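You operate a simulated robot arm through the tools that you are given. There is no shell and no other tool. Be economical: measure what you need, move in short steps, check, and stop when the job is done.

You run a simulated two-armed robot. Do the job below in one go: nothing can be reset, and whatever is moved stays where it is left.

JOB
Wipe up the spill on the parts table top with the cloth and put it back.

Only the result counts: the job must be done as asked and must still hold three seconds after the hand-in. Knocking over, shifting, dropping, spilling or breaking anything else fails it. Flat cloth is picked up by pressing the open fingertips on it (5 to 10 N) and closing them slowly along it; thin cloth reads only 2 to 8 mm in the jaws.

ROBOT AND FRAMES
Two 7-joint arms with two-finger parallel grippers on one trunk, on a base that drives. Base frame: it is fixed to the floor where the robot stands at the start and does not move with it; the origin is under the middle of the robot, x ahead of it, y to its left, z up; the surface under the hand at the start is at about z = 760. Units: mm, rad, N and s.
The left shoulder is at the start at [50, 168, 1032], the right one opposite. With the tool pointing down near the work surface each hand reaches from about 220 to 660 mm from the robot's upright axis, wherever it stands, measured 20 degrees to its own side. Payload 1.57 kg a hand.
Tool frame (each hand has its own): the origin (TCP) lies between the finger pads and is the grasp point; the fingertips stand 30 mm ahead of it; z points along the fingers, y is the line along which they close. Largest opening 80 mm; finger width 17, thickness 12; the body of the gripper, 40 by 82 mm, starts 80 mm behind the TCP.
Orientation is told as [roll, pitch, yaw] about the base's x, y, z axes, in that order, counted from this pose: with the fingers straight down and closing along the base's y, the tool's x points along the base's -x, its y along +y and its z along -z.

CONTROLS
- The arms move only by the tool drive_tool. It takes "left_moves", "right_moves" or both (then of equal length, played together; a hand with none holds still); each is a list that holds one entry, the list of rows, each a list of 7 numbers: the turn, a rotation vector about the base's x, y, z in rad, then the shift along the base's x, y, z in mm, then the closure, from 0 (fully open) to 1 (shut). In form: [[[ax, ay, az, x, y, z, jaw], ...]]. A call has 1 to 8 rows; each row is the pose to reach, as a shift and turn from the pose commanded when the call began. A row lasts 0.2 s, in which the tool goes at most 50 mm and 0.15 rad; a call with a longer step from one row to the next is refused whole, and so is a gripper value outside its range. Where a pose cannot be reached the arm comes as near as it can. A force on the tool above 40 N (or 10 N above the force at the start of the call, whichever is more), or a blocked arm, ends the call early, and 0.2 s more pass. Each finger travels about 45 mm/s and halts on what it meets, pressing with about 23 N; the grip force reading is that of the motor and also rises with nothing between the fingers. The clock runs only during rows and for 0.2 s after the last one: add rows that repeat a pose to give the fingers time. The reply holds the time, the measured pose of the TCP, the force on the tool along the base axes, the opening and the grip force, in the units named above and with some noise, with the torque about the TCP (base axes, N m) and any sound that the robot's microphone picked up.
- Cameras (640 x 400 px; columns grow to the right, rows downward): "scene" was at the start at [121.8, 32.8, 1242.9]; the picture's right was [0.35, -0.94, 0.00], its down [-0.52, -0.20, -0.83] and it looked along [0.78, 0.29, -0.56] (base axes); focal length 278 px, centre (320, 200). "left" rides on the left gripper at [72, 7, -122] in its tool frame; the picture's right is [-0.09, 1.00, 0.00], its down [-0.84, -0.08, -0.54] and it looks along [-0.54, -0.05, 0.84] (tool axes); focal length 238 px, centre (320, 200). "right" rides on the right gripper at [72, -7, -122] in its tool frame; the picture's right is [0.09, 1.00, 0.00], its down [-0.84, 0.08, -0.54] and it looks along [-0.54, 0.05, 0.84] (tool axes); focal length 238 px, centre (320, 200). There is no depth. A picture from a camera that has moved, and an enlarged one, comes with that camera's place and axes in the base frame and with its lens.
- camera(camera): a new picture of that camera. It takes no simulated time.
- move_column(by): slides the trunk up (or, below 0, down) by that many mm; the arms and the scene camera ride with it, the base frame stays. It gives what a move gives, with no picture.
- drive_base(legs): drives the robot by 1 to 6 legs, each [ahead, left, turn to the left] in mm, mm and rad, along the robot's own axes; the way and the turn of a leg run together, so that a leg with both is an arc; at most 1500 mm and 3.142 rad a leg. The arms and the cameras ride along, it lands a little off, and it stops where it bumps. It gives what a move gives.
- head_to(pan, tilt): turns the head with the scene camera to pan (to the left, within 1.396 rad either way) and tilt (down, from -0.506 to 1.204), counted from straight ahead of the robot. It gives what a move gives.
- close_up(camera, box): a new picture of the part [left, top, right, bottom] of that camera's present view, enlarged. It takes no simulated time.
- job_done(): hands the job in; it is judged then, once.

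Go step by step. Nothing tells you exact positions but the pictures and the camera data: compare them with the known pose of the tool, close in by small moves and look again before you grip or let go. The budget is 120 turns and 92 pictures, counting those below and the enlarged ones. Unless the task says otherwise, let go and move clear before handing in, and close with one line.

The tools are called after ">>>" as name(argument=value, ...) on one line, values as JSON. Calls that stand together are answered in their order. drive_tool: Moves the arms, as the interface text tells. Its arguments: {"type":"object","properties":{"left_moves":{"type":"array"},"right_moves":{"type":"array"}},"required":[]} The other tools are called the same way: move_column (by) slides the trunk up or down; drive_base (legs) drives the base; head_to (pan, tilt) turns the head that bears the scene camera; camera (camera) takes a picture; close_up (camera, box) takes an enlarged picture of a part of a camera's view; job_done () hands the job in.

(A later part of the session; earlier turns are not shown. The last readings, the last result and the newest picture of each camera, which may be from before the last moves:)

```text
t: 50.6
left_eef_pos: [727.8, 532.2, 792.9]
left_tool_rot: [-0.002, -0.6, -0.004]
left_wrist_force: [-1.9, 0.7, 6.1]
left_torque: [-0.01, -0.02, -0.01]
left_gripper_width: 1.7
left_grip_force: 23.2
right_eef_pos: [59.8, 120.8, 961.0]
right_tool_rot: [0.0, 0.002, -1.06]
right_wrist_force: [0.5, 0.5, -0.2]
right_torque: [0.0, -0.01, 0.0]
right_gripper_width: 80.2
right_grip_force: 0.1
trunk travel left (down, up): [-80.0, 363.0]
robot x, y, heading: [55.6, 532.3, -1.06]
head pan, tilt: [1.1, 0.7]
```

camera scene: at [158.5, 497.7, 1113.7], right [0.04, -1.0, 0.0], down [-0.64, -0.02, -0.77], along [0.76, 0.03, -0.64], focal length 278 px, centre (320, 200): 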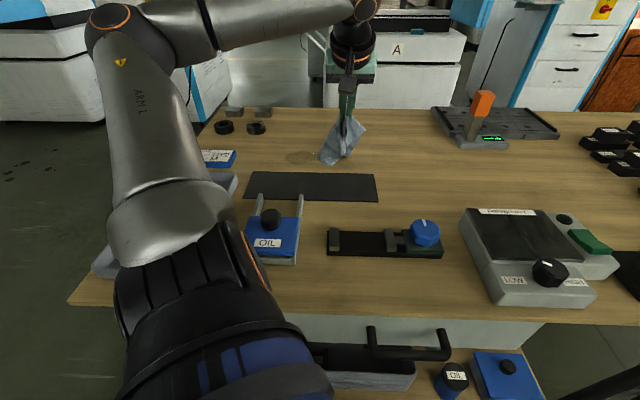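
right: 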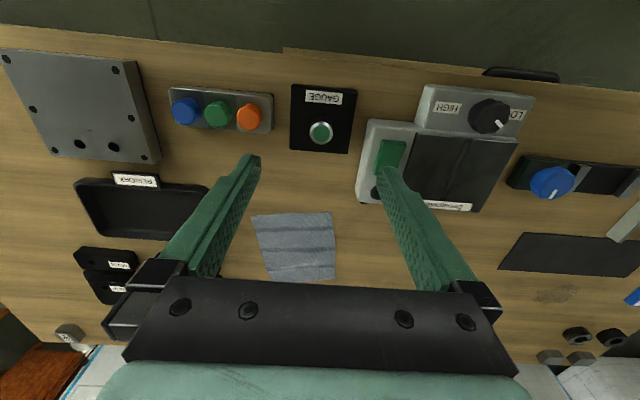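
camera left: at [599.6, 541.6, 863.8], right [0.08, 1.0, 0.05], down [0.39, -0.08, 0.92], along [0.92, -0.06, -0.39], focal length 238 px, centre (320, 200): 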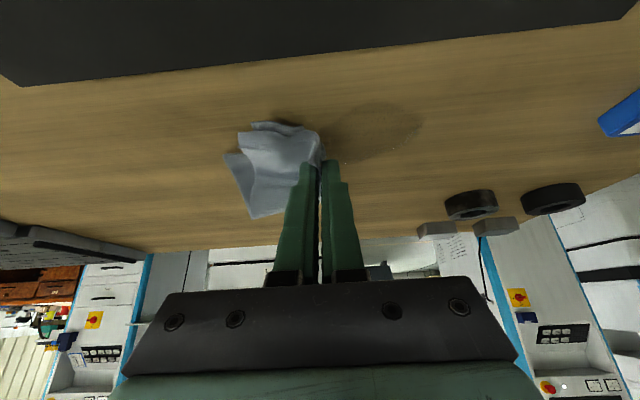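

Contact is about 6 N. I'll sweep left across the spill.

>>> drive_tool(left_moves=[[[0, 0, 0, 0, 10, 0, 1], [0, 0, 0, 0, 20, 0, 1], [0, 0, 0, 0, 30, 0, 1], [0, 0, 0, 0, 40, 0, 1], [0, 0, 0, 0, 50, 0, 1], [0, 0, 0, 0, 60, 0, 1], [0, 0, 0, 0, 70, 0, 1], [0, 0, 0, 0, 80, 0, 1]]])

>>> camera(camera="left")

```text
t: 52.4
left_eef_pos: [729.0, 613.0, 791.8]
left_tool_rot: [-0.002, -0.597, -0.004]
left_wrist_force: [0.0, -0.8, 3.0]
left_torque: [0.0, -0.01, -0.03]
left_gripper_width: 2.0
left_grip_force: 23.6
right_eef_pos: [59.9, 120.6, 960.2]
right_tool_rot: [0.001, 0.004, -1.06]
right_wrist_force: [0.8, 1.4, 0.0]
right_torque: [-0.02, 0.01, -0.02]
right_gripper_width: 80.1
right_grip_force: 0.1
trunk travel left (down, up): [-80.0, 363.0]
robot x, y, heading: [53.0, 527.3, -1.063]
head pan, tilt: [1.1, 0.7]
```

```text
63 pictures are left
camera left: at [598.7, 621.2, 851.4], right [0.08, 1.0, 0.05], down [0.39, -0.08, 0.92], along [0.92, -0.06, -0.39], focal length 238 px, centre (320, 200)
```

left: 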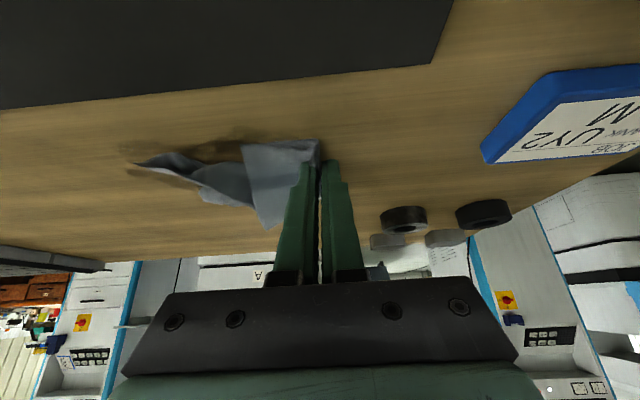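

The sweep is wiping the spill. A strip remains on the near side, so I'll shift 22 mm closer and sweep back right.

>>> drive_tool(left_moves=[[[0, 0, 0, -11, 0, -0.5, 1], [0, 0, 0, -22, -5, -1, 1], [0, 0, 0, -22, -17, -1, 1], [0, 0, 0, -22, -30, -1, 1], [0, 0, 0, -22, -43, -1, 1], [0, 0, 0, -22, -56, -1, 1], [0, 0, 0, -22, -69, -1, 1], [0, 0, 0, -22, -84, -1, 1]]])

>>> camera(camera="left")

```text
t: 54.2
left_eef_pos: [702.9, 530.9, 790.2]
left_tool_rot: [-0.002, -0.598, -0.005]
left_wrist_force: [0.1, 4.4, 9.0]
left_torque: [0.1, -0.11, 0.04]
left_gripper_width: 1.9
left_grip_force: 22.5
right_eef_pos: [59.1, 120.3, 959.0]
right_tool_rot: [-0.001, 0.004, -1.06]
right_wrist_force: [-0.4, -0.1, -0.9]
right_torque: [0.01, -0.01, 0.01]
right_gripper_width: 80.1
right_grip_force: 0.1
trunk travel left (down, up): [-80.0, 363.0]
robot x, y, heading: [55.1, 530.1, -1.06]
head pan, tilt: [1.1, 0.7]
```

```text
62 pictures are left
camera left: at [575.5, 537.3, 850.9], right [0.08, 1.0, 0.05], down [0.39, -0.08, 0.92], along [0.92, -0.06, -0.39], focal length 238 px, centre (320, 200)
```

left: 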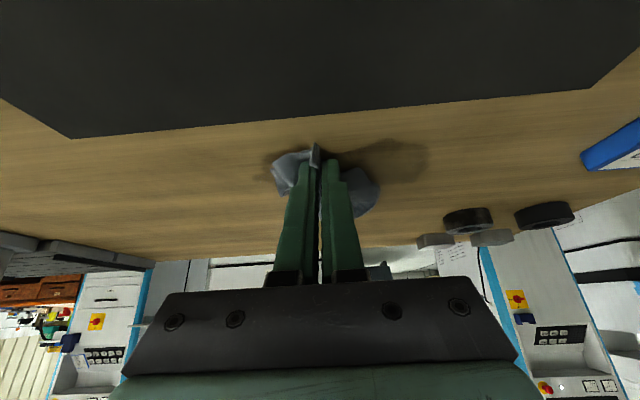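

Something dark is still visible, so I'll take a closer look.

>>> close_up(camera="left", box=[250, 110, 450, 235])

>>> close_up(camera="scene", box=[230, 90, 420, 210])

```text
3.20 times, centred on (350, 172) of left
camera zoom: at [575.5, 537.3, 850.9], right [0.08, 1.0, 0.05], down [0.39, -0.08, 0.92], along [0.92, -0.06, -0.39], focal length 763 px, centre (224, 288)
```

zoom: 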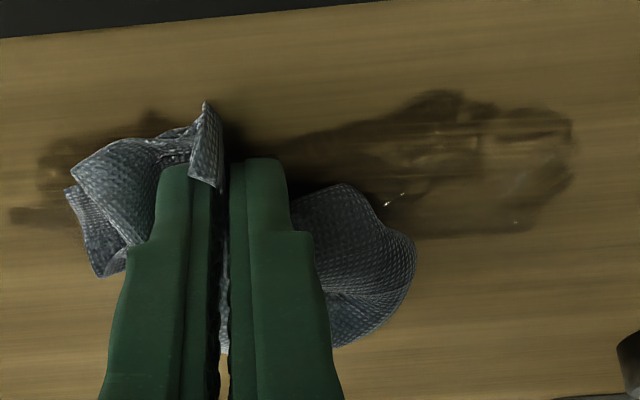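

```text
3.33 times, centred on (325, 150) of scene
camera zoom: at [157.6, 497.9, 1113.8], right [0.04, -1.0, 0.0], down [-0.64, -0.02, -0.77], along [0.77, 0.03, -0.64], focal length 926 px, centre (303, 367)
```

zoom: 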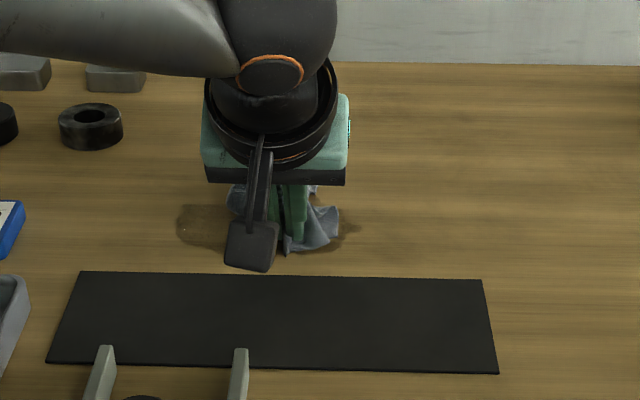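

The liquid is thinning but has smeared a little at both ends. I'll make more passes with steady pressure.

>>> drive_tool(left_moves=[[[0, 0, 0, 5, -15, 0, 1], [0, 0, 0, 10, -28, 0, 1], [0, 0, 0, 14, -10, 0, 1], [0, 0, 0, 14, 10, 0, 1], [0, 0, 0, 14, 30, 0, 1], [0, 0, 0, 14, 50, 0, 1], [0, 0, 0, 14, 68, 0, 1], [0, 0, 0, 14, 84, 0, 1]]])

>>> drive_tool(left_moves=[[[0, 0, 0, -12, 4, 0, 1], [0, 0, 0, -22, 0, 0, 1], [0, 0, 0, -22, -20, 0, 1], [0, 0, 0, -22, -40, 0, 1], [0, 0, 0, -22, -60, 0, 1], [0, 0, 0, -18, -80, 0, 1], [0, 0, 0, -10, -100, 0, 1], [0, 0, 0, 0, -112, 0, 1]]])

>>> close_up(camera="left", box=[230, 100, 470, 250])

```text
t: 56.0
left_eef_pos: [719.1, 614.9, 791.0]
left_tool_rot: [-0.001, -0.598, -0.006]
left_wrist_force: [-0.8, -2.3, 8.6]
left_torque: [-0.09, -0.04, -0.03]
left_gripper_width: 2.1
left_grip_force: 22.5
right_eef_pos: [59.0, 120.7, 961.0]
right_tool_rot: [0.0, 0.004, -1.059]
right_wrist_force: [-0.4, 0.3, 0.2]
right_torque: [-0.03, 0.03, -0.02]
right_gripper_width: 80.0
right_grip_force: 0.1
trunk travel left (down, up): [-80.0, 363.0]
robot x, y, heading: [55.2, 530.5, -1.061]
head pan, tilt: [1.1, 0.7]
```

```text
t: 57.8
left_eef_pos: [718.9, 501.0, 790.8]
left_tool_rot: [-0.002, -0.598, -0.006]
left_wrist_force: [-2.2, 3.1, 8.9]
left_torque: [0.06, 0.0, 0.0]
left_gripper_width: 1.9
left_grip_force: 22.2
right_eef_pos: [60.1, 121.5, 960.0]
right_tool_rot: [-0.002, 0.003, -1.059]
right_wrist_force: [-0.4, -0.3, 0.6]
right_torque: [0.04, 0.0, 0.0]
right_gripper_width: 79.7
right_grip_force: 0.1
trunk travel left (down, up): [-80.0, 363.0]
robot x, y, heading: [51.8, 528.4, -1.064]
head pan, tilt: [1.1, 0.7]
```

```text
2.67 times, centred on (350, 175) of left
camera zoom: at [589.7, 508.1, 850.8], right [0.08, 1.0, 0.05], down [0.39, -0.08, 0.92], along [0.92, -0.06, -0.39], focal length 636 px, centre (240, 267)
```

zoom: 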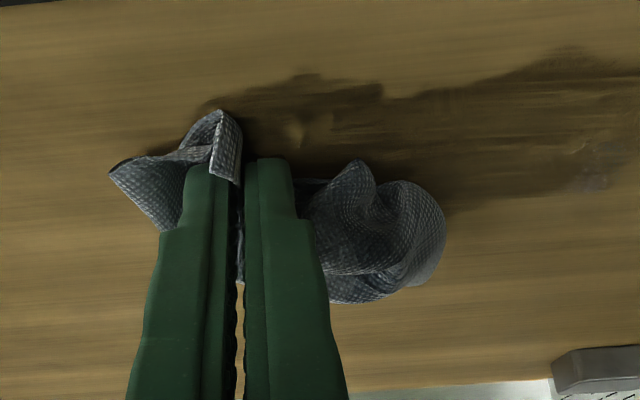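

The patch looks smeared wider, so I'll lift the cloth and assess the state before wiping further.

>>> drive_tool(left_moves=[[[0, 0, 0, 0, -10, 20, 1], [0, 0, 0, 0, -20, 50, 1], [0, 0, 0, 0, -20, 80, 1], [0, 0, 0, 0, -20, 110, 1]]])

>>> camera(camera="left")

>>> close_up(camera="scene", box=[230, 90, 420, 210])

```text
t: 58.8
left_eef_pos: [719.5, 480.3, 900.0]
left_tool_rot: [0.001, -0.596, -0.005]
left_wrist_force: [-0.1, -0.2, -1.0]
left_torque: [0.02, 0.02, -0.01]
left_gripper_width: 2.1
left_grip_force: 23.3
right_eef_pos: [60.1, 121.2, 959.8]
right_tool_rot: [0.0, 0.003, -1.06]
right_wrist_force: [0.2, 0.0, -0.2]
right_torque: [0.03, 0.02, 0.02]
right_gripper_width: 80.0
right_grip_force: 0.0
trunk travel left (down, up): [-80.0, 363.0]
robot x, y, heading: [55.8, 528.8, -1.064]
head pan, tilt: [1.1, 0.7]
```

```text
58 pictures are left
camera left: at [590.3, 488.5, 960.1], right [0.08, 1.0, 0.05], down [0.39, -0.08, 0.92], along [0.92, -0.06, -0.39], focal length 238 px, centre (320, 200)
```

left: 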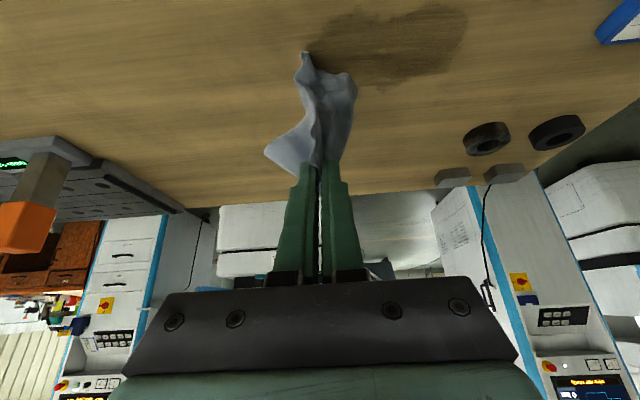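

```text
3.33 times, centred on (325, 150) of scene
camera zoom: at [158.4, 497.6, 1113.7], right [0.04, -1.0, 0.0], down [-0.64, -0.02, -0.77], along [0.76, 0.03, -0.64], focal length 926 px, centre (303, 367)
```

zoom: 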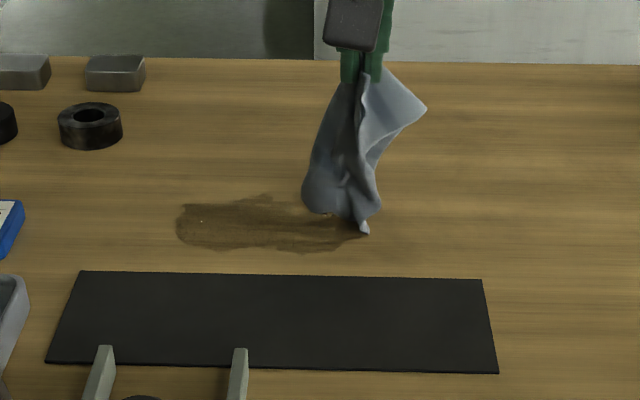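

Sweeping with the trailing cloth mostly spread the liquid. I'll try dabbing instead: lower the bunched cloth straight onto the patch, press and hold.

>>> drive_tool(left_moves=[[[0, 0, 0, 2, 30, 0, 1], [0, 0, 0, 2, 60, -20, 1], [0, 0, 0, 2, 60, -40, 1], [0, 0, 0, 2, 60, -60, 1], [0, 0, 0, 2, 60, -80, 1], [0, 0, 0, 2, 60, -95, 1], [0, 0, 0, 2, 60, -104, 1], [0, 0, 0, 2, 60, -108, 1]]])

>>> close_up(camera="left", box=[200, 60, 480, 235])

```text
t: 60.6
left_eef_pos: [721.9, 541.9, 793.6]
left_tool_rot: [-0.001, -0.598, -0.006]
left_wrist_force: [-0.2, -0.7, 0.0]
left_torque: [0.01, -0.02, 0.0]
left_gripper_width: 2.0
left_grip_force: 23.2
right_eef_pos: [60.4, 120.4, 959.7]
right_tool_rot: [0.0, 0.004, -1.059]
right_wrist_force: [0.1, 0.7, -0.4]
right_torque: [0.0, 0.01, 0.01]
right_gripper_width: 79.9
right_grip_force: 0.1
trunk travel left (down, up): [-80.0, 363.0]
robot x, y, heading: [55.0, 527.0, -1.061]
head pan, tilt: [1.1, 0.7]
```

```text
2.29 times, centred on (340, 148) of left
camera zoom: at [593.4, 549.3, 852.8], right [0.08, 1.0, 0.05], down [0.39, -0.08, 0.92], along [0.92, -0.06, -0.39], focal length 545 px, centre (274, 320)
```

zoom: 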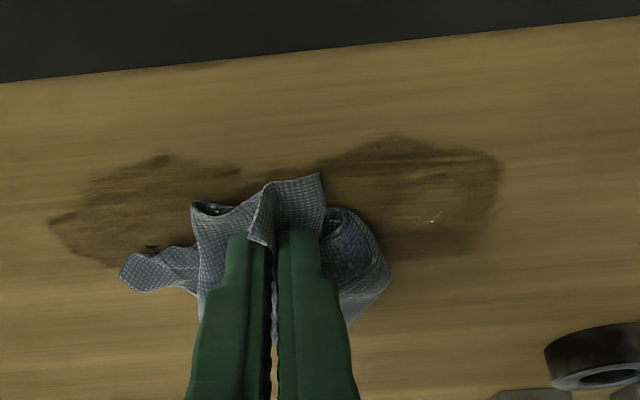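

Now I'll press to about 10 N, hold, then lift and look.

>>> drive_tool(left_moves=[[[0, 0, 0, 0, 0, -2, 1], [0, 0, 0, 0, 0, -4, 1], [0, 0, 0, 0, 0, -4, 1], [0, 0, 0, 0, 0, -4, 1], [0, 0, 0, 0, 0, -4, 1]]])

>>> drive_tool(left_moves=[[[0, 0, 0, 0, 0, 20, 1], [0, 0, 0, 0, 0, 60, 1], [0, 0, 0, 0, 0, 100, 1], [0, 0, 0, 0, -40, 125, 1], [0, 0, 0, 0, -60, 125, 1]]])

>>> close_up(camera="scene", box=[230, 90, 420, 210])

>>> close_up(camera="left", box=[240, 0, 520, 175])

```text
t: 61.8
left_eef_pos: [721.5, 541.5, 791.4]
left_tool_rot: [-0.001, -0.602, -0.004]
left_wrist_force: [2.6, 3.5, 14.6]
left_torque: [0.09, -0.23, 0.02]
left_gripper_width: 1.6
left_grip_force: 22.7
right_eef_pos: [59.1, 120.4, 959.6]
right_tool_rot: [0.001, 0.003, -1.059]
right_wrist_force: [1.7, -0.4, 0.1]
right_torque: [0.04, 0.01, -0.05]
right_gripper_width: 80.1
right_grip_force: 0.0
trunk travel left (down, up): [-80.0, 363.0]
robot x, y, heading: [49.7, 526.1, -1.067]
head pan, tilt: [1.1, 0.7]
```

```text
t: 63.0
left_eef_pos: [721.2, 482.6, 911.1]
left_tool_rot: [-0.001, -0.597, -0.005]
left_wrist_force: [-0.4, 0.1, 0.2]
left_torque: [0.0, 0.0, -0.03]
left_gripper_width: 2.2
left_grip_force: 22.8
right_eef_pos: [61.0, 121.4, 960.9]
right_tool_rot: [0.001, 0.003, -1.06]
right_wrist_force: [0.8, -0.2, 0.7]
right_torque: [0.01, 0.01, -0.01]
right_gripper_width: 80.2
right_grip_force: 0.1
trunk travel left (down, up): [-80.0, 363.0]
robot x, y, heading: [54.1, 528.8, -1.057]
head pan, tilt: [1.1, 0.7]
```

```text
3.33 times, centred on (325, 150) of scene
camera zoom: at [158.5, 497.6, 1113.6], right [0.04, -1.0, 0.0], down [-0.64, -0.02, -0.76], along [0.76, 0.03, -0.64], focal length 926 px, centre (303, 367)
```

zoom: 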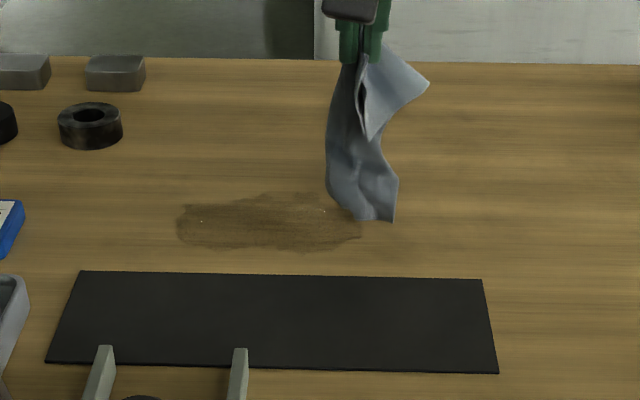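

```text
2.29 times, centred on (380, 88) of left
camera zoom: at [593.4, 489.2, 971.8], right [0.08, 1.0, 0.05], down [0.39, -0.08, 0.92], along [0.92, -0.05, -0.39], focal length 545 px, centre (183, 457)
```

zoom: 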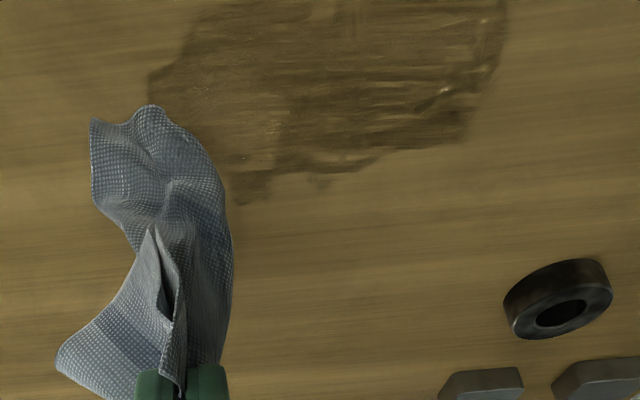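

Dabbing does lighten it where the cloth presses. I'll walk the bunched cloth across the patch in a series of dabs.

>>> drive_tool(left_moves=[[[0, 0, 0, -5, 30, -40, 1], [0, 0, 0, -5, 35, -80, 1], [0, 0, 0, -5, 35, -110, 1], [0, 0, 0, -5, 35, -121, 1], [0, 0, 0, -5, 35, -121, 1], [0, 0, 0, -5, 45, -112, 1], [0, 0, 0, -5, 55, -121, 1], [0, 0, 0, -5, 55, -121, 1]]])

>>> drive_tool(left_moves=[[[0, 0, 0, 0, 10, 9, 1], [0, 0, 0, 0, 20, 0, 1], [0, 0, 0, 0, 20, 0, 1], [0, 0, 0, 0, 30, 9, 1], [0, 0, 0, 0, 40, 0, 1], [0, 0, 0, 0, 40, 0, 1], [0, 0, 0, 0, 50, 9, 1], [0, 0, 0, 0, 60, 0, 1]]])

>>> close_up(camera="left", box=[180, 60, 460, 235])

```text
refused: row 1 steps farther than a row can; nothing moved
```

```text
t: 64.8
left_eef_pos: [722.5, 543.7, 912.5]
left_tool_rot: [0.0, -0.595, -0.004]
left_wrist_force: [0.3, -0.2, 0.0]
left_torque: [0.0, 0.01, 0.02]
left_gripper_width: 2.0
left_grip_force: 23.1
right_eef_pos: [60.5, 121.3, 959.6]
right_tool_rot: [0.0, 0.004, -1.06]
right_wrist_force: [0.1, -0.5, 0.0]
right_torque: [-0.01, -0.03, -0.01]
right_gripper_width: 80.1
right_grip_force: 0.2
trunk travel left (down, up): [-80.0, 363.0]
robot x, y, heading: [54.4, 528.4, -1.063]
head pan, tilt: [1.1, 0.7]
```

```text
2.29 times, centred on (320, 148) of left
camera zoom: at [593.8, 550.8, 972.9], right [0.08, 1.0, 0.05], down [0.39, -0.08, 0.92], along [0.92, -0.06, -0.39], focal length 545 px, centre (320, 320)
```

zoom: 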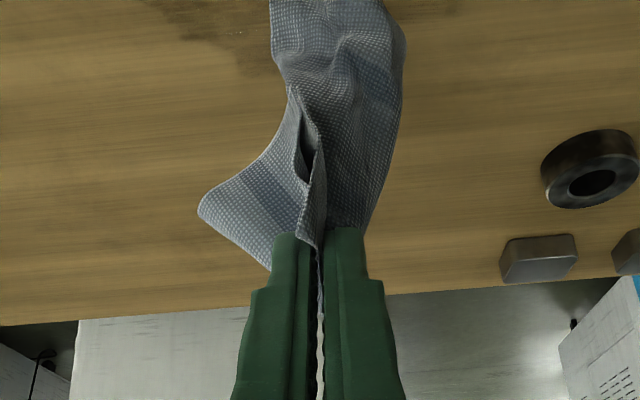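

The first call was refused for a step just over the limit, and the second only moved the hand in the air. Now I'll do the dabs from here.

>>> drive_tool(left_moves=[[[0, 0, 0, -5, 15, -40, 1], [0, 0, 0, -8, 30, -80, 1], [0, 0, 0, -8, 30, -110, 1], [0, 0, 0, -8, 30, -122, 1], [0, 0, 0, -8, 30, -122, 1], [0, 0, 0, -8, 42, -113, 1], [0, 0, 0, -8, 54, -122, 1], [0, 0, 0, -8, 54, -122, 1]]])

>>> drive_tool(left_moves=[[[0, 0, 0, 5, 0, 9, 1], [0, 0, 0, 12, 0, 0, 1], [0, 0, 0, 12, 0, 0, 1], [0, 0, 0, 14, -11, 9, 1], [0, 0, 0, 14, -22, 0, 1], [0, 0, 0, 14, -22, 0, 1], [0, 0, 0, 14, -33, 9, 1], [0, 0, 0, 14, -44, 0, 1]]])

>>> drive_tool(left_moves=[[[0, 0, 0, 0, 0, 0, 1], [0, 0, 0, 0, -11, 9, 1], [0, 0, 0, 0, -22, 0, 1], [0, 0, 0, 0, -22, 0, 1], [0, 0, 0, 0, -33, 9, 1], [0, 0, 0, 0, -44, 0, 1], [0, 0, 0, 0, -44, 0, 1]]])

>>> close_up(camera="left", box=[220, 60, 500, 235])

```text
t: 66.6
left_eef_pos: [713.5, 596.5, 792.8]
left_tool_rot: [-0.002, -0.598, -0.005]
left_wrist_force: [-0.8, -1.2, 2.8]
left_torque: [-0.03, -0.05, 0.02]
left_gripper_width: 2.0
left_grip_force: 23.5
right_eef_pos: [59.6, 122.5, 958.9]
right_tool_rot: [0.001, 0.002, -1.058]
right_wrist_force: [-0.5, -0.2, 0.2]
right_torque: [0.03, 0.0, 0.01]
right_gripper_width: 79.9
right_grip_force: 0.0
trunk travel left (down, up): [-80.0, 363.0]
robot x, y, heading: [56.4, 528.1, -1.062]
head pan, tilt: [1.1, 0.7]
```

```text
t: 68.4
left_eef_pos: [728.4, 553.5, 793.3]
left_tool_rot: [-0.003, -0.599, -0.004]
left_wrist_force: [0.2, 1.0, 2.7]
left_torque: [0.04, -0.04, 0.0]
left_gripper_width: 2.0
left_grip_force: 23.3
right_eef_pos: [61.0, 121.2, 961.3]
right_tool_rot: [-0.001, 0.002, -1.061]
right_wrist_force: [0.1, -0.3, 0.1]
right_torque: [-0.02, -0.04, 0.04]
right_gripper_width: 79.7
right_grip_force: 0.1
trunk travel left (down, up): [-80.0, 363.0]
robot x, y, heading: [55.5, 526.2, -1.065]
head pan, tilt: [1.1, 0.7]
```

```text
t: 70.0
left_eef_pos: [728.9, 509.6, 792.3]
left_tool_rot: [-0.002, -0.6, -0.004]
left_wrist_force: [-0.1, 2.4, 1.6]
left_torque: [0.04, 0.0, -0.03]
left_gripper_width: 2.0
left_grip_force: 22.9
right_eef_pos: [60.4, 120.8, 961.5]
right_tool_rot: [0.001, 0.003, -1.058]
right_wrist_force: [-0.2, -0.1, 0.1]
right_torque: [-0.01, -0.01, 0.01]
right_gripper_width: 80.0
right_grip_force: 0.0
trunk travel left (down, up): [-80.0, 363.0]
robot x, y, heading: [52.2, 528.0, -1.058]
head pan, tilt: [1.1, 0.7]
```

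```text
2.29 times, centred on (360, 148) of left
camera zoom: at [600.0, 517.1, 851.2], right [0.08, 1.0, 0.05], down [0.39, -0.08, 0.92], along [0.92, -0.05, -0.39], focal length 545 px, centre (229, 320)
```

zoom: 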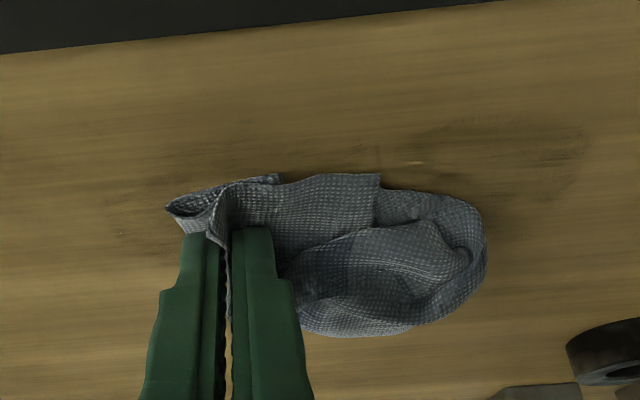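

Big improvement: the patch is much fainter. I'll do another round of light dab-drags covering both rows.

>>> drive_tool(left_moves=[[[0, 0, 0, -10, 0, 9, 1], [0, 0, 0, -20, 5, 0, 1], [0, 0, 0, -20, 16, 6, 1], [0, 0, 0, -20, 28, 0, 1], [0, 0, 0, -20, 40, 6, 1], [0, 0, 0, -20, 52, 0, 1], [0, 0, 0, -20, 64, 6, 1], [0, 0, 0, -20, 76, 0, 1]]])

>>> drive_tool(left_moves=[[[0, 0, 0, 0, 12, 6, 1], [0, 0, 0, 0, 24, 0, 1], [0, 0, 0, 0, 36, 6, 1], [0, 0, 0, 0, 46, 0, 1], [0, 0, 0, 15, 46, 6, 1], [0, 0, 0, 28, 40, 0, 1], [0, 0, 0, 28, 28, 6, 1], [0, 0, 0, 28, 16, 0, 1]]])

>>> drive_tool(left_moves=[[[0, 0, 0, 0, -12, 6, 1], [0, 0, 0, 0, -24, 0, 1], [0, 0, 0, 0, -36, 6, 1], [0, 0, 0, 0, -48, 0, 1], [0, 0, 0, 0, -60, 6, 1], [0, 0, 0, 0, -72, 0, 1], [0, 0, 0, 0, -84, 6, 1], [0, 0, 0, 0, -96, 0, 1]]])

>>> drive_tool(left_moves=[[[0, 0, 0, 0, -15, 20, 1], [0, 0, 0, 0, -30, 50, 1], [0, 0, 0, 0, -30, 90, 1], [0, 0, 0, 0, -30, 120, 1]]])

>>> close_up(camera="scene", box=[230, 90, 420, 210])

>>> close_up(camera="left", box=[240, 0, 520, 175])

```text
t: 71.8
left_eef_pos: [706.7, 582.3, 792.5]
left_tool_rot: [-0.004, -0.6, -0.003]
left_wrist_force: [0.1, -1.5, 2.8]
left_torque: [-0.03, -0.01, -0.02]
left_gripper_width: 2.0
left_grip_force: 22.8
right_eef_pos: [59.6, 121.3, 959.9]
right_tool_rot: [-0.001, 0.004, -1.061]
right_wrist_force: [0.2, -0.3, 0.1]
right_torque: [0.03, -0.01, 0.02]
right_gripper_width: 80.3
right_grip_force: 0.1
trunk travel left (down, up): [-80.0, 363.0]
robot x, y, heading: [54.0, 528.2, -1.061]
head pan, tilt: [1.1, 0.7]
```

```text
t: 73.6
left_eef_pos: [734.7, 601.3, 792.5]
left_tool_rot: [-0.001, -0.598, -0.006]
left_wrist_force: [-1.4, 1.0, 1.2]
left_torque: [0.06, -0.02, 0.0]
left_gripper_width: 2.1
left_grip_force: 23.1
right_eef_pos: [59.6, 121.2, 960.4]
right_tool_rot: [0.001, 0.003, -1.061]
right_wrist_force: [-0.4, 0.3, 0.0]
right_torque: [0.01, 0.01, 0.0]
right_gripper_width: 79.8
right_grip_force: 0.1
trunk travel left (down, up): [-80.0, 363.0]
robot x, y, heading: [56.2, 529.3, -1.062]
head pan, tilt: [1.1, 0.7]
```

```text
t: 75.4
left_eef_pos: [735.5, 505.3, 791.4]
left_tool_rot: [0.0, -0.601, -0.005]
left_wrist_force: [-0.9, 0.3, 1.1]
left_torque: [0.03, 0.0, 0.0]
left_gripper_width: 2.0
left_grip_force: 22.8
right_eef_pos: [60.3, 121.9, 960.1]
right_tool_rot: [0.0, 0.003, -1.059]
right_wrist_force: [0.0, -0.1, 0.5]
right_torque: [0.02, -0.02, -0.04]
right_gripper_width: 79.8
right_grip_force: 0.0
trunk travel left (down, up): [-80.0, 363.0]
robot x, y, heading: [54.7, 526.2, -1.06]
head pan, tilt: [1.1, 0.7]
```

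```text
t: 76.4
left_eef_pos: [735.0, 476.6, 910.5]
left_tool_rot: [0.002, -0.596, -0.007]
left_wrist_force: [0.1, -1.1, 0.2]
left_torque: [-0.01, 0.01, -0.02]
left_gripper_width: 1.9
left_grip_force: 23.2
right_eef_pos: [59.7, 120.7, 959.9]
right_tool_rot: [-0.001, 0.002, -1.059]
right_wrist_force: [0.3, 0.4, 0.3]
right_torque: [-0.01, 0.04, -0.01]
right_gripper_width: 79.9
right_grip_force: 0.1
trunk travel left (down, up): [-80.0, 363.0]
robot x, y, heading: [55.4, 528.5, -1.062]
head pan, tilt: [1.1, 0.7]
```

```text
3.33 times, centred on (325, 150) of scene
camera zoom: at [158.5, 497.6, 1113.6], right [0.04, -1.0, 0.0], down [-0.64, -0.02, -0.77], along [0.76, 0.03, -0.64], focal length 926 px, centre (303, 367)
```

zoom: 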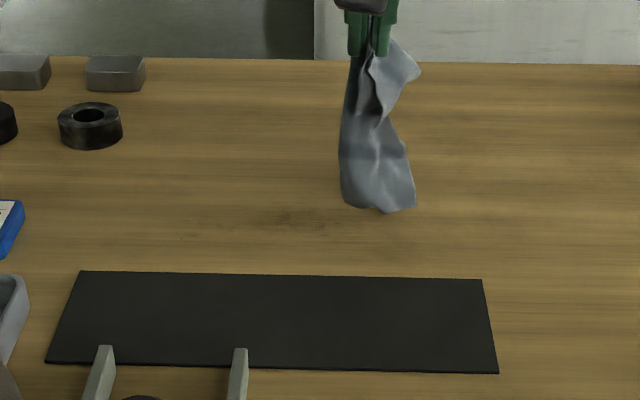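

```text
2.29 times, centred on (380, 88) of left
camera zoom: at [606.7, 483.9, 971.2], right [0.08, 1.0, 0.05], down [0.39, -0.08, 0.92], along [0.92, -0.05, -0.39], focal length 545 px, centre (183, 457)
```

zoom: 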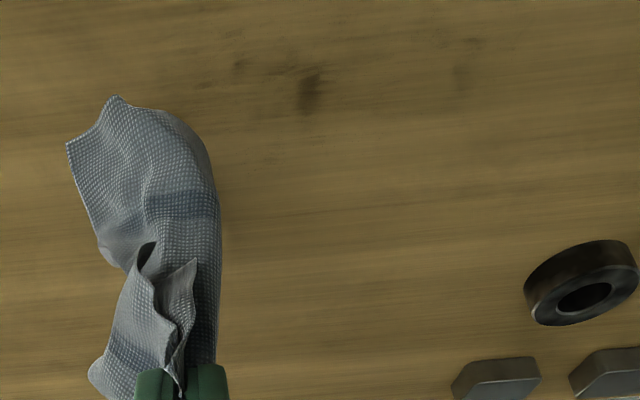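

Only faint spots remain, near (752,530), (737,507) and (745,592). One more round should clear them.

>>> drive_tool(left_moves=[[[0, 0, 0, -8, 15, -40, 1], [0, 0, 0, -8, 25, -80, 1], [0, 0, 0, -8, 25, -110, 1], [0, 0, 0, -8, 25, -119, 1], [0, 0, 0, -8, 40, -119, 1], [0, 0, 0, 0, 50, -113, 1], [0, 0, 0, 2, 58, -119, 1], [0, 0, 0, 2, 58, -119, 1]]])

>>> drive_tool(left_moves=[[[0, 0, 0, -5, 12, 6, 1], [0, 0, 0, -10, 24, 0, 1], [0, 0, 0, -10, 36, 6, 1], [0, 0, 0, -10, 48, 0, 1], [0, 0, 0, -10, 60, 6, 1], [0, 0, 0, -10, 72, 0, 1], [0, 0, 0, -2, 84, 6, 1], [0, 0, 0, 0, 84, 0, 1]]])

>>> drive_tool(left_moves=[[[0, 0, 0, -3, -12, 6, 1], [0, 0, 0, -3, -24, 0, 1], [0, 0, 0, -3, -40, 0, 1], [0, 0, 0, -3, -54, 6, 1], [0, 0, 0, -3, -68, 0, 1], [0, 0, 0, -3, -84, 0, 1], [0, 0, 0, -6, -98, 6, 1], [0, 0, 0, -10, -112, 0, 1]]])

>>> drive_tool(left_moves=[[[0, 0, 0, 0, -15, 20, 1], [0, 0, 0, 0, -30, 50, 1], [0, 0, 0, 0, -30, 90, 1], [0, 0, 0, 0, -30, 120, 1]]])

>>> close_up(camera="scene", box=[230, 90, 420, 210])

>>> close_up(camera="left", box=[240, 0, 520, 175])

```text
t: 78.2
left_eef_pos: [739.9, 532.5, 793.4]
left_tool_rot: [-0.002, -0.596, -0.005]
left_wrist_force: [-0.7, -0.8, 1.7]
left_torque: [-0.04, -0.01, -0.01]
left_gripper_width: 2.2
left_grip_force: 22.6
right_eef_pos: [59.8, 120.4, 960.5]
right_tool_rot: [0.0, 0.003, -1.059]
right_wrist_force: [0.5, 0.0, -0.2]
right_torque: [0.06, 0.02, 0.01]
right_gripper_width: 80.1
right_grip_force: 0.1
trunk travel left (down, up): [-80.0, 363.0]
robot x, y, heading: [54.4, 527.7, -1.059]
head pan, tilt: [1.1, 0.7]
```

```text
t: 80.0
left_eef_pos: [737.8, 617.3, 794.1]
left_tool_rot: [-0.001, -0.597, -0.005]
left_wrist_force: [-0.1, -0.3, 0.8]
left_torque: [0.0, 0.02, -0.02]
left_gripper_width: 2.1
left_grip_force: 22.8
right_eef_pos: [60.2, 121.0, 960.5]
right_tool_rot: [0.001, 0.003, -1.059]
right_wrist_force: [0.3, 0.1, 0.5]
right_torque: [0.04, 0.01, -0.01]
right_gripper_width: 80.0
right_grip_force: 0.1
trunk travel left (down, up): [-80.0, 363.0]
robot x, y, heading: [55.3, 527.1, -1.061]
head pan, tilt: [1.1, 0.7]
```

```text
t: 81.8
left_eef_pos: [728.9, 504.0, 795.3]
left_tool_rot: [-0.003, -0.596, -0.004]
left_wrist_force: [-0.7, 0.6, -0.5]
left_torque: [0.0, 0.0, 0.01]
left_gripper_width: 2.0
left_grip_force: 23.0
right_eef_pos: [60.9, 120.0, 959.8]
right_tool_rot: [0.001, 0.005, -1.059]
right_wrist_force: [0.0, 0.4, -0.2]
right_torque: [0.01, -0.01, -0.02]
right_gripper_width: 79.7
right_grip_force: 0.1
trunk travel left (down, up): [-80.0, 363.0]
robot x, y, heading: [53.4, 530.1, -1.064]
head pan, tilt: [1.1, 0.7]
```

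```text
t: 82.8
left_eef_pos: [727.4, 473.7, 914.1]
left_tool_rot: [0.0, -0.594, -0.005]
left_wrist_force: [0.3, -0.6, -0.7]
left_torque: [-0.04, 0.0, -0.02]
left_gripper_width: 2.1
left_grip_force: 23.1
right_eef_pos: [60.5, 120.9, 960.2]
right_tool_rot: [-0.001, 0.003, -1.061]
right_wrist_force: [0.8, -0.7, 0.1]
right_torque: [0.03, -0.01, 0.02]
right_gripper_width: 80.0
right_grip_force: 0.0
trunk travel left (down, up): [-80.0, 363.0]
robot x, y, heading: [56.4, 530.5, -1.063]
head pan, tilt: [1.1, 0.7]
```

```text
3.33 times, centred on (325, 150) of scene
camera zoom: at [158.5, 497.6, 1113.6], right [0.04, -1.0, 0.0], down [-0.64, -0.02, -0.77], along [0.76, 0.03, -0.64], focal length 926 px, centre (303, 367)
```

zoom: 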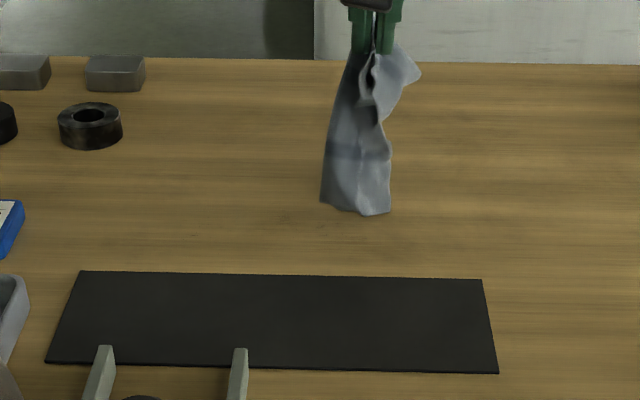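

```text
2.29 times, centred on (380, 88) of left
camera zoom: at [598.8, 481.7, 975.4], right [0.08, 1.0, 0.05], down [0.39, -0.08, 0.92], along [0.92, -0.05, -0.39], focal length 545 px, centre (183, 457)
```

zoom: 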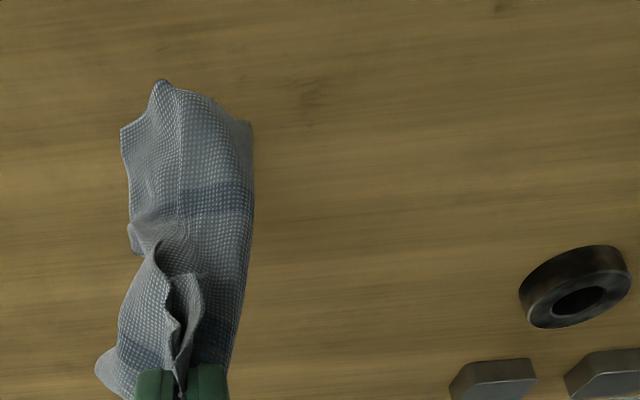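

Almost clean, with very faint traces near (750,530) and (722,596). One last round on those, slightly firmer.

>>> drive_tool(left_moves=[[[0, 0, 0, 0, 20, -40, 1], [0, 0, 0, 5, 45, -80, 1], [0, 0, 0, 8, 48, -112, 1], [0, 0, 0, 8, 50, -123, 1], [0, 0, 0, 8, 58, -123, 1], [0, 0, 0, 8, 68, -123, 1], [0, 0, 0, 4, 80, -117, 1], [0, 0, 0, 0, 92, -123, 1]]])

>>> drive_tool(left_moves=[[[0, 0, 0, -8, 12, 6, 1], [0, 0, 0, -16, 24, 0, 1], [0, 0, 0, -20, 36, 0, 1], [0, 0, 0, -22, 48, 6, 1], [0, 0, 0, -22, 58, 0, 1], [0, 0, 0, -22, 46, 0, 1], [0, 0, 0, -22, 32, 6, 1], [0, 0, 0, -22, 18, 0, 1]]])

>>> drive_tool(left_moves=[[[0, 0, 0, 0, -14, 6, 1], [0, 0, 0, 5, -28, 0, 1], [0, 0, 0, 15, -42, 0, 1], [0, 0, 0, 22, -56, 6, 1], [0, 0, 0, 26, -66, 0, 1], [0, 0, 0, 26, -76, 0, 1], [0, 0, 0, 20, -90, 10, 1], [0, 0, 0, 15, -104, 30, 1]]])

>>> drive_tool(left_moves=[[[0, 0, 0, 0, -10, 30, 1], [0, 0, 0, 0, -10, 70, 1], [0, 0, 0, 0, -10, 95, 1]]])

>>> close_up(camera="scene", box=[230, 90, 420, 210])

>>> close_up(camera="left", box=[240, 0, 520, 175])

```text
t: 84.6
left_eef_pos: [726.6, 565.2, 791.1]
left_tool_rot: [-0.006, -0.603, -0.002]
left_wrist_force: [0.8, -4.7, 17.4]
left_torque: [-0.2, -0.18, -0.06]
left_gripper_width: 2.1
left_grip_force: 23.0
right_eef_pos: [59.2, 121.3, 960.0]
right_tool_rot: [0.002, 0.005, -1.061]
right_wrist_force: [-0.5, 0.4, -0.6]
right_torque: [-0.02, -0.01, 0.03]
right_gripper_width: 79.8
right_grip_force: 0.2
trunk travel left (down, up): [-80.0, 363.0]
robot x, y, heading: [57.6, 526.4, -1.06]
head pan, tilt: [1.1, 0.7]
```

```text
t: 86.4
left_eef_pos: [705.0, 584.1, 791.7]
left_tool_rot: [0.0, -0.604, -0.001]
left_wrist_force: [0.5, 4.3, 13.4]
left_torque: [0.14, -0.15, 0.0]
left_gripper_width: 2.2
left_grip_force: 22.9
right_eef_pos: [59.6, 121.1, 960.2]
right_tool_rot: [-0.001, 0.004, -1.058]
right_wrist_force: [1.0, 0.1, 0.2]
right_torque: [-0.02, 0.01, 0.01]
right_gripper_width: 80.0
right_grip_force: 0.1
trunk travel left (down, up): [-80.0, 363.0]
robot x, y, heading: [55.3, 527.3, -1.063]
head pan, tilt: [1.1, 0.7]
```

```text
t: 88.2
left_eef_pos: [720.4, 479.4, 818.3]
left_tool_rot: [-0.001, -0.594, -0.005]
left_wrist_force: [-0.3, 0.3, 0.7]
left_torque: [-0.04, 0.01, 0.02]
left_gripper_width: 2.0
left_grip_force: 22.7
right_eef_pos: [60.5, 121.0, 960.1]
right_tool_rot: [0.001, 0.004, -1.06]
right_wrist_force: [0.1, 0.0, 0.7]
right_torque: [-0.04, -0.01, 0.0]
right_gripper_width: 80.0
right_grip_force: 0.0
trunk travel left (down, up): [-80.0, 363.0]
robot x, y, heading: [53.1, 527.0, -1.064]
head pan, tilt: [1.1, 0.7]
```

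```text
t: 89.0
left_eef_pos: [721.8, 469.3, 913.8]
left_tool_rot: [0.001, -0.595, -0.005]
left_wrist_force: [-0.8, 0.1, 0.0]
left_torque: [0.0, 0.02, -0.02]
left_gripper_width: 2.3
left_grip_force: 23.0
right_eef_pos: [59.9, 120.1, 960.1]
right_tool_rot: [0.0, 0.002, -1.059]
right_wrist_force: [-0.7, 0.7, 0.2]
right_torque: [0.01, 0.0, 0.01]
right_gripper_width: 80.2
right_grip_force: 0.1
trunk travel left (down, up): [-80.0, 363.0]
robot x, y, heading: [51.4, 528.2, -1.06]
head pan, tilt: [1.1, 0.7]
```

```text
3.33 times, centred on (325, 150) of scene
camera zoom: at [158.5, 497.6, 1113.6], right [0.04, -1.0, 0.0], down [-0.64, -0.02, -0.76], along [0.76, 0.03, -0.64], focal length 926 px, centre (303, 367)
```

zoom: 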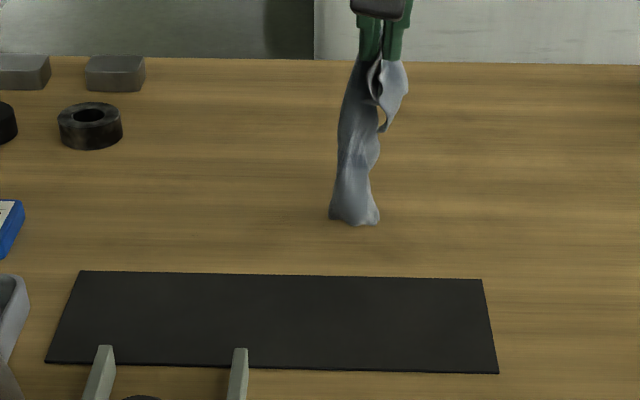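

```text
2.29 times, centred on (380, 88) of left
camera zoom: at [593.6, 476.8, 973.4], right [0.08, 1.0, 0.05], down [0.39, -0.08, 0.92], along [0.92, -0.05, -0.39], focal length 545 px, centre (183, 457)
```

zoom: 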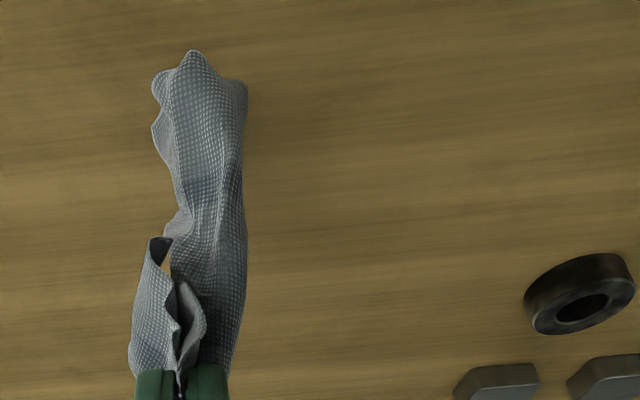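

The table looks clean. Now I'll raise the trunk and drive back so I can lay the cloth where it was.

>>> move_column(by=150)

>>> drive_base(legs=[[-20, -35, 0], [435, -242, 0]])

>>> camera(camera="scene")

>>> camera(camera="left")

```text
t: 90.8
left_eef_pos: [722.7, 469.9, 1063.1]
left_tool_rot: [-0.003, -0.598, -0.004]
left_wrist_force: [-0.9, 0.5, 0.3]
left_torque: [0.04, 0.01, -0.01]
left_gripper_width: 2.0
left_grip_force: 23.2
right_eef_pos: [58.6, 120.3, 1108.8]
right_tool_rot: [0.0, 0.003, -1.06]
right_wrist_force: [0.0, -0.5, 0.6]
right_torque: [0.01, -0.02, 0.03]
right_gripper_width: 79.8
right_grip_force: 0.0
trunk travel left (down, up): [-230.0, 213.0]
robot x, y, heading: [54.9, 528.4, -1.061]
head pan, tilt: [1.1, 0.7]
```

```text
t: 94.3
left_eef_pos: [686.8, -32.6, 1063.2]
left_tool_rot: [-0.003, -0.596, -0.006]
left_wrist_force: [-0.1, 0.0, 0.3]
left_torque: [-0.02, -0.04, -0.01]
left_gripper_width: 2.1
left_grip_force: 22.7
right_eef_pos: [25.0, -379.7, 1109.3]
right_tool_rot: [0.0, 0.004, -1.064]
right_wrist_force: [0.0, -0.7, 0.6]
right_torque: [0.05, 0.01, -0.06]
right_gripper_width: 80.3
right_grip_force: 0.2
trunk travel left (down, up): [-230.0, 213.0]
robot x, y, heading: [22.7, 27.8, -1.068]
head pan, tilt: [1.1, 0.7]
```

```text
45 pictures are left
camera scene: at [123.9, -3.8, 1263.7], right [0.04, -1.0, 0.0], down [-0.64, -0.02, -0.76], along [0.76, 0.03, -0.64], focal length 278 px, centre (320, 200)
```

scene: 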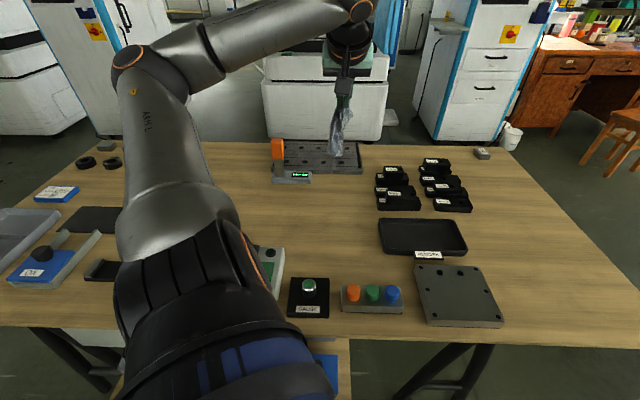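

```text
44 pictures are left
camera left: at [559.0, -25.7, 1123.6], right [0.08, 1.0, 0.05], down [0.39, -0.08, 0.92], along [0.92, -0.06, -0.39], focal length 238 px, centre (320, 200)
```

left: 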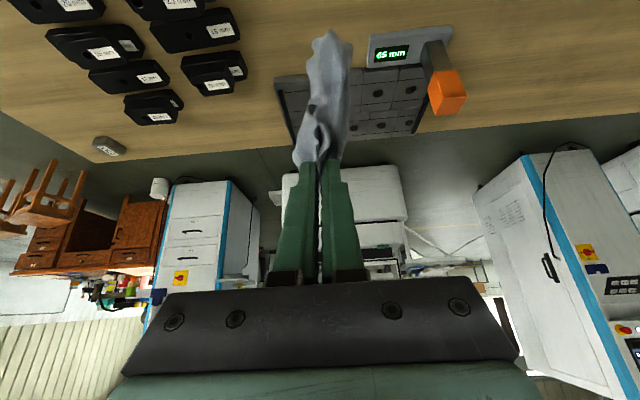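

All clear. I'll move a little closer and center the hand, then lower the trunk.

>>> drive_base(legs=[[15, 28, 0]])

>>> drive_tool(left_moves=[[[0, 0, 0, 3, 20, -10, 1], [0, 0, 0, 6, 40, -20, 1], [0, 0, 0, 8, 50, -20, 1]]])

>>> move_column(by=-130)

>>> camera(camera="scene")

```text
t: 95.3
left_eef_pos: [719.3, -32.4, 1063.9]
left_tool_rot: [-0.002, -0.598, -0.008]
left_wrist_force: [0.5, -0.3, -0.4]
left_torque: [-0.02, 0.0, -0.02]
left_gripper_width: 2.2
left_grip_force: 23.3
right_eef_pos: [57.7, -380.0, 1110.6]
right_tool_rot: [0.0, 0.001, -1.061]
right_wrist_force: [0.1, 0.4, 0.0]
right_torque: [-0.03, -0.01, 0.02]
right_gripper_width: 80.2
right_grip_force: 0.1
trunk travel left (down, up): [-230.0, 213.0]
robot x, y, heading: [54.0, 28.0, -1.062]
head pan, tilt: [1.1, 0.7]
```

```text
t: 96.1
left_eef_pos: [726.1, 16.5, 1042.3]
left_tool_rot: [-0.002, -0.597, -0.007]
left_wrist_force: [-0.3, -0.9, -0.7]
left_torque: [0.0, 0.01, -0.04]
left_gripper_width: 2.3
left_grip_force: 23.1
right_eef_pos: [57.0, -379.3, 1110.8]
right_tool_rot: [0.0, 0.003, -1.063]
right_wrist_force: [0.4, 0.5, 0.1]
right_torque: [-0.02, 0.02, -0.01]
right_gripper_width: 79.7
right_grip_force: 0.2
trunk travel left (down, up): [-230.0, 213.0]
robot x, y, heading: [51.6, 31.4, -1.064]
head pan, tilt: [1.1, 0.7]
```

```text
t: 97.6
left_eef_pos: [726.3, 16.2, 912.8]
left_tool_rot: [0.0, -0.596, -0.006]
left_wrist_force: [0.6, 0.6, 0.5]
left_torque: [0.02, 0.04, -0.02]
left_gripper_width: 2.0
left_grip_force: 23.5
right_eef_pos: [56.0, -380.0, 980.8]
right_tool_rot: [0.002, 0.004, -1.063]
right_wrist_force: [-0.6, 0.4, 0.2]
right_torque: [-0.05, 0.02, 0.01]
right_gripper_width: 80.0
right_grip_force: 0.0
trunk travel left (down, up): [-100.0, 343.0]
robot x, y, heading: [51.8, 26.7, -1.06]
head pan, tilt: [1.1, 0.7]
```

```text
43 pictures are left
camera scene: at [155.5, -2.9, 1133.7], right [0.04, -1.0, 0.0], down [-0.64, -0.02, -0.77], along [0.76, 0.03, -0.64], focal length 278 px, centre (320, 200)
```

scene: 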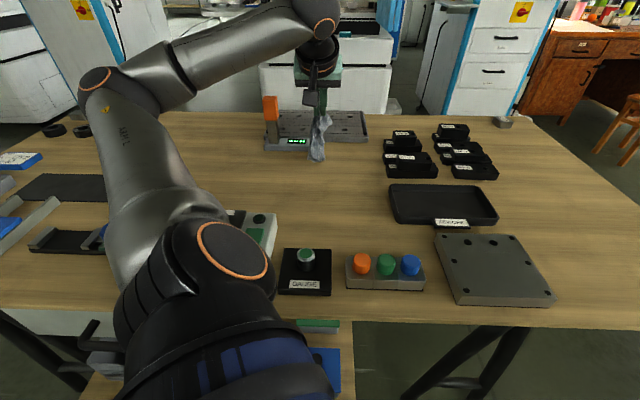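

Now I'll lay it down, lowering while pulling toward the robot so the tail stays on the far side.

>>> drive_tool(left_moves=[[[0, 0, 0, -2, 0, -15, 1], [0, 0, 0, -6, -1, -28, 1], [0, 0, 0, -13, -2, -40, 1], [0, 0, 0, -22, -4, -50, 1], [0, 0, 0, -32, -6, -60, 1], [0, 0, 0, -43, -8, -69, 1], [0, 0, 0, -55, -10, -78, 1], [0, 0, 0, -67, -12, -86, 1]]])

>>> camera(camera="left")

>>> close_up(camera="scene", box=[220, 90, 420, 215])

```text
t: 99.4
left_eef_pos: [658.5, 3.4, 826.1]
left_tool_rot: [-0.003, -0.596, -0.009]
left_wrist_force: [-0.6, 0.6, 0.1]
left_torque: [-0.01, -0.01, -0.02]
left_gripper_width: 2.0
left_grip_force: 23.0
right_eef_pos: [56.7, -379.8, 980.6]
right_tool_rot: [0.001, 0.003, -1.063]
right_wrist_force: [0.2, -0.3, 0.2]
right_torque: [-0.01, -0.01, 0.01]
right_gripper_width: 80.2
right_grip_force: 0.0
trunk travel left (down, up): [-100.0, 343.0]
robot x, y, heading: [52.5, 28.7, -1.065]
head pan, tilt: [1.1, 0.7]
```

```text
42 pictures are left
camera left: at [530.2, 12.2, 885.8], right [0.08, 1.0, 0.05], down [0.39, -0.08, 0.92], along [0.92, -0.06, -0.39], focal length 238 px, centre (320, 200)
```

left: 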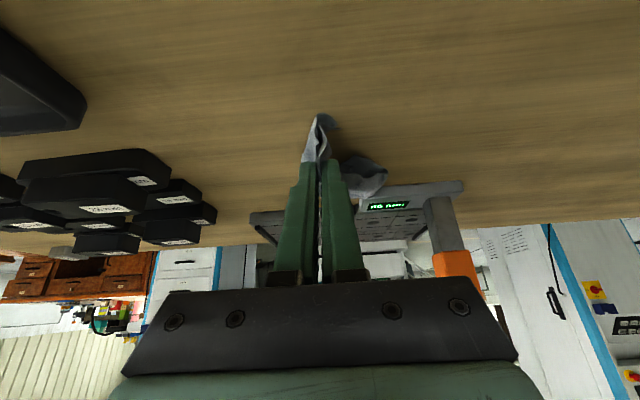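

```text
3.20 times, centred on (320, 152) of scene
camera zoom: at [155.5, -3.0, 1133.7], right [0.04, -1.0, 0.0], down [-0.64, -0.02, -0.76], along [0.76, 0.03, -0.64], focal length 889 px, centre (320, 352)
```

zoom: 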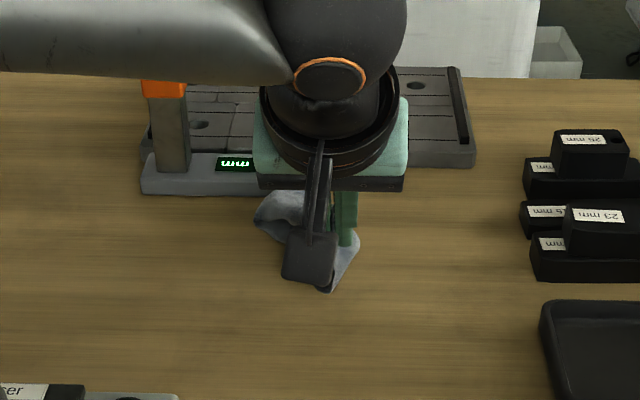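

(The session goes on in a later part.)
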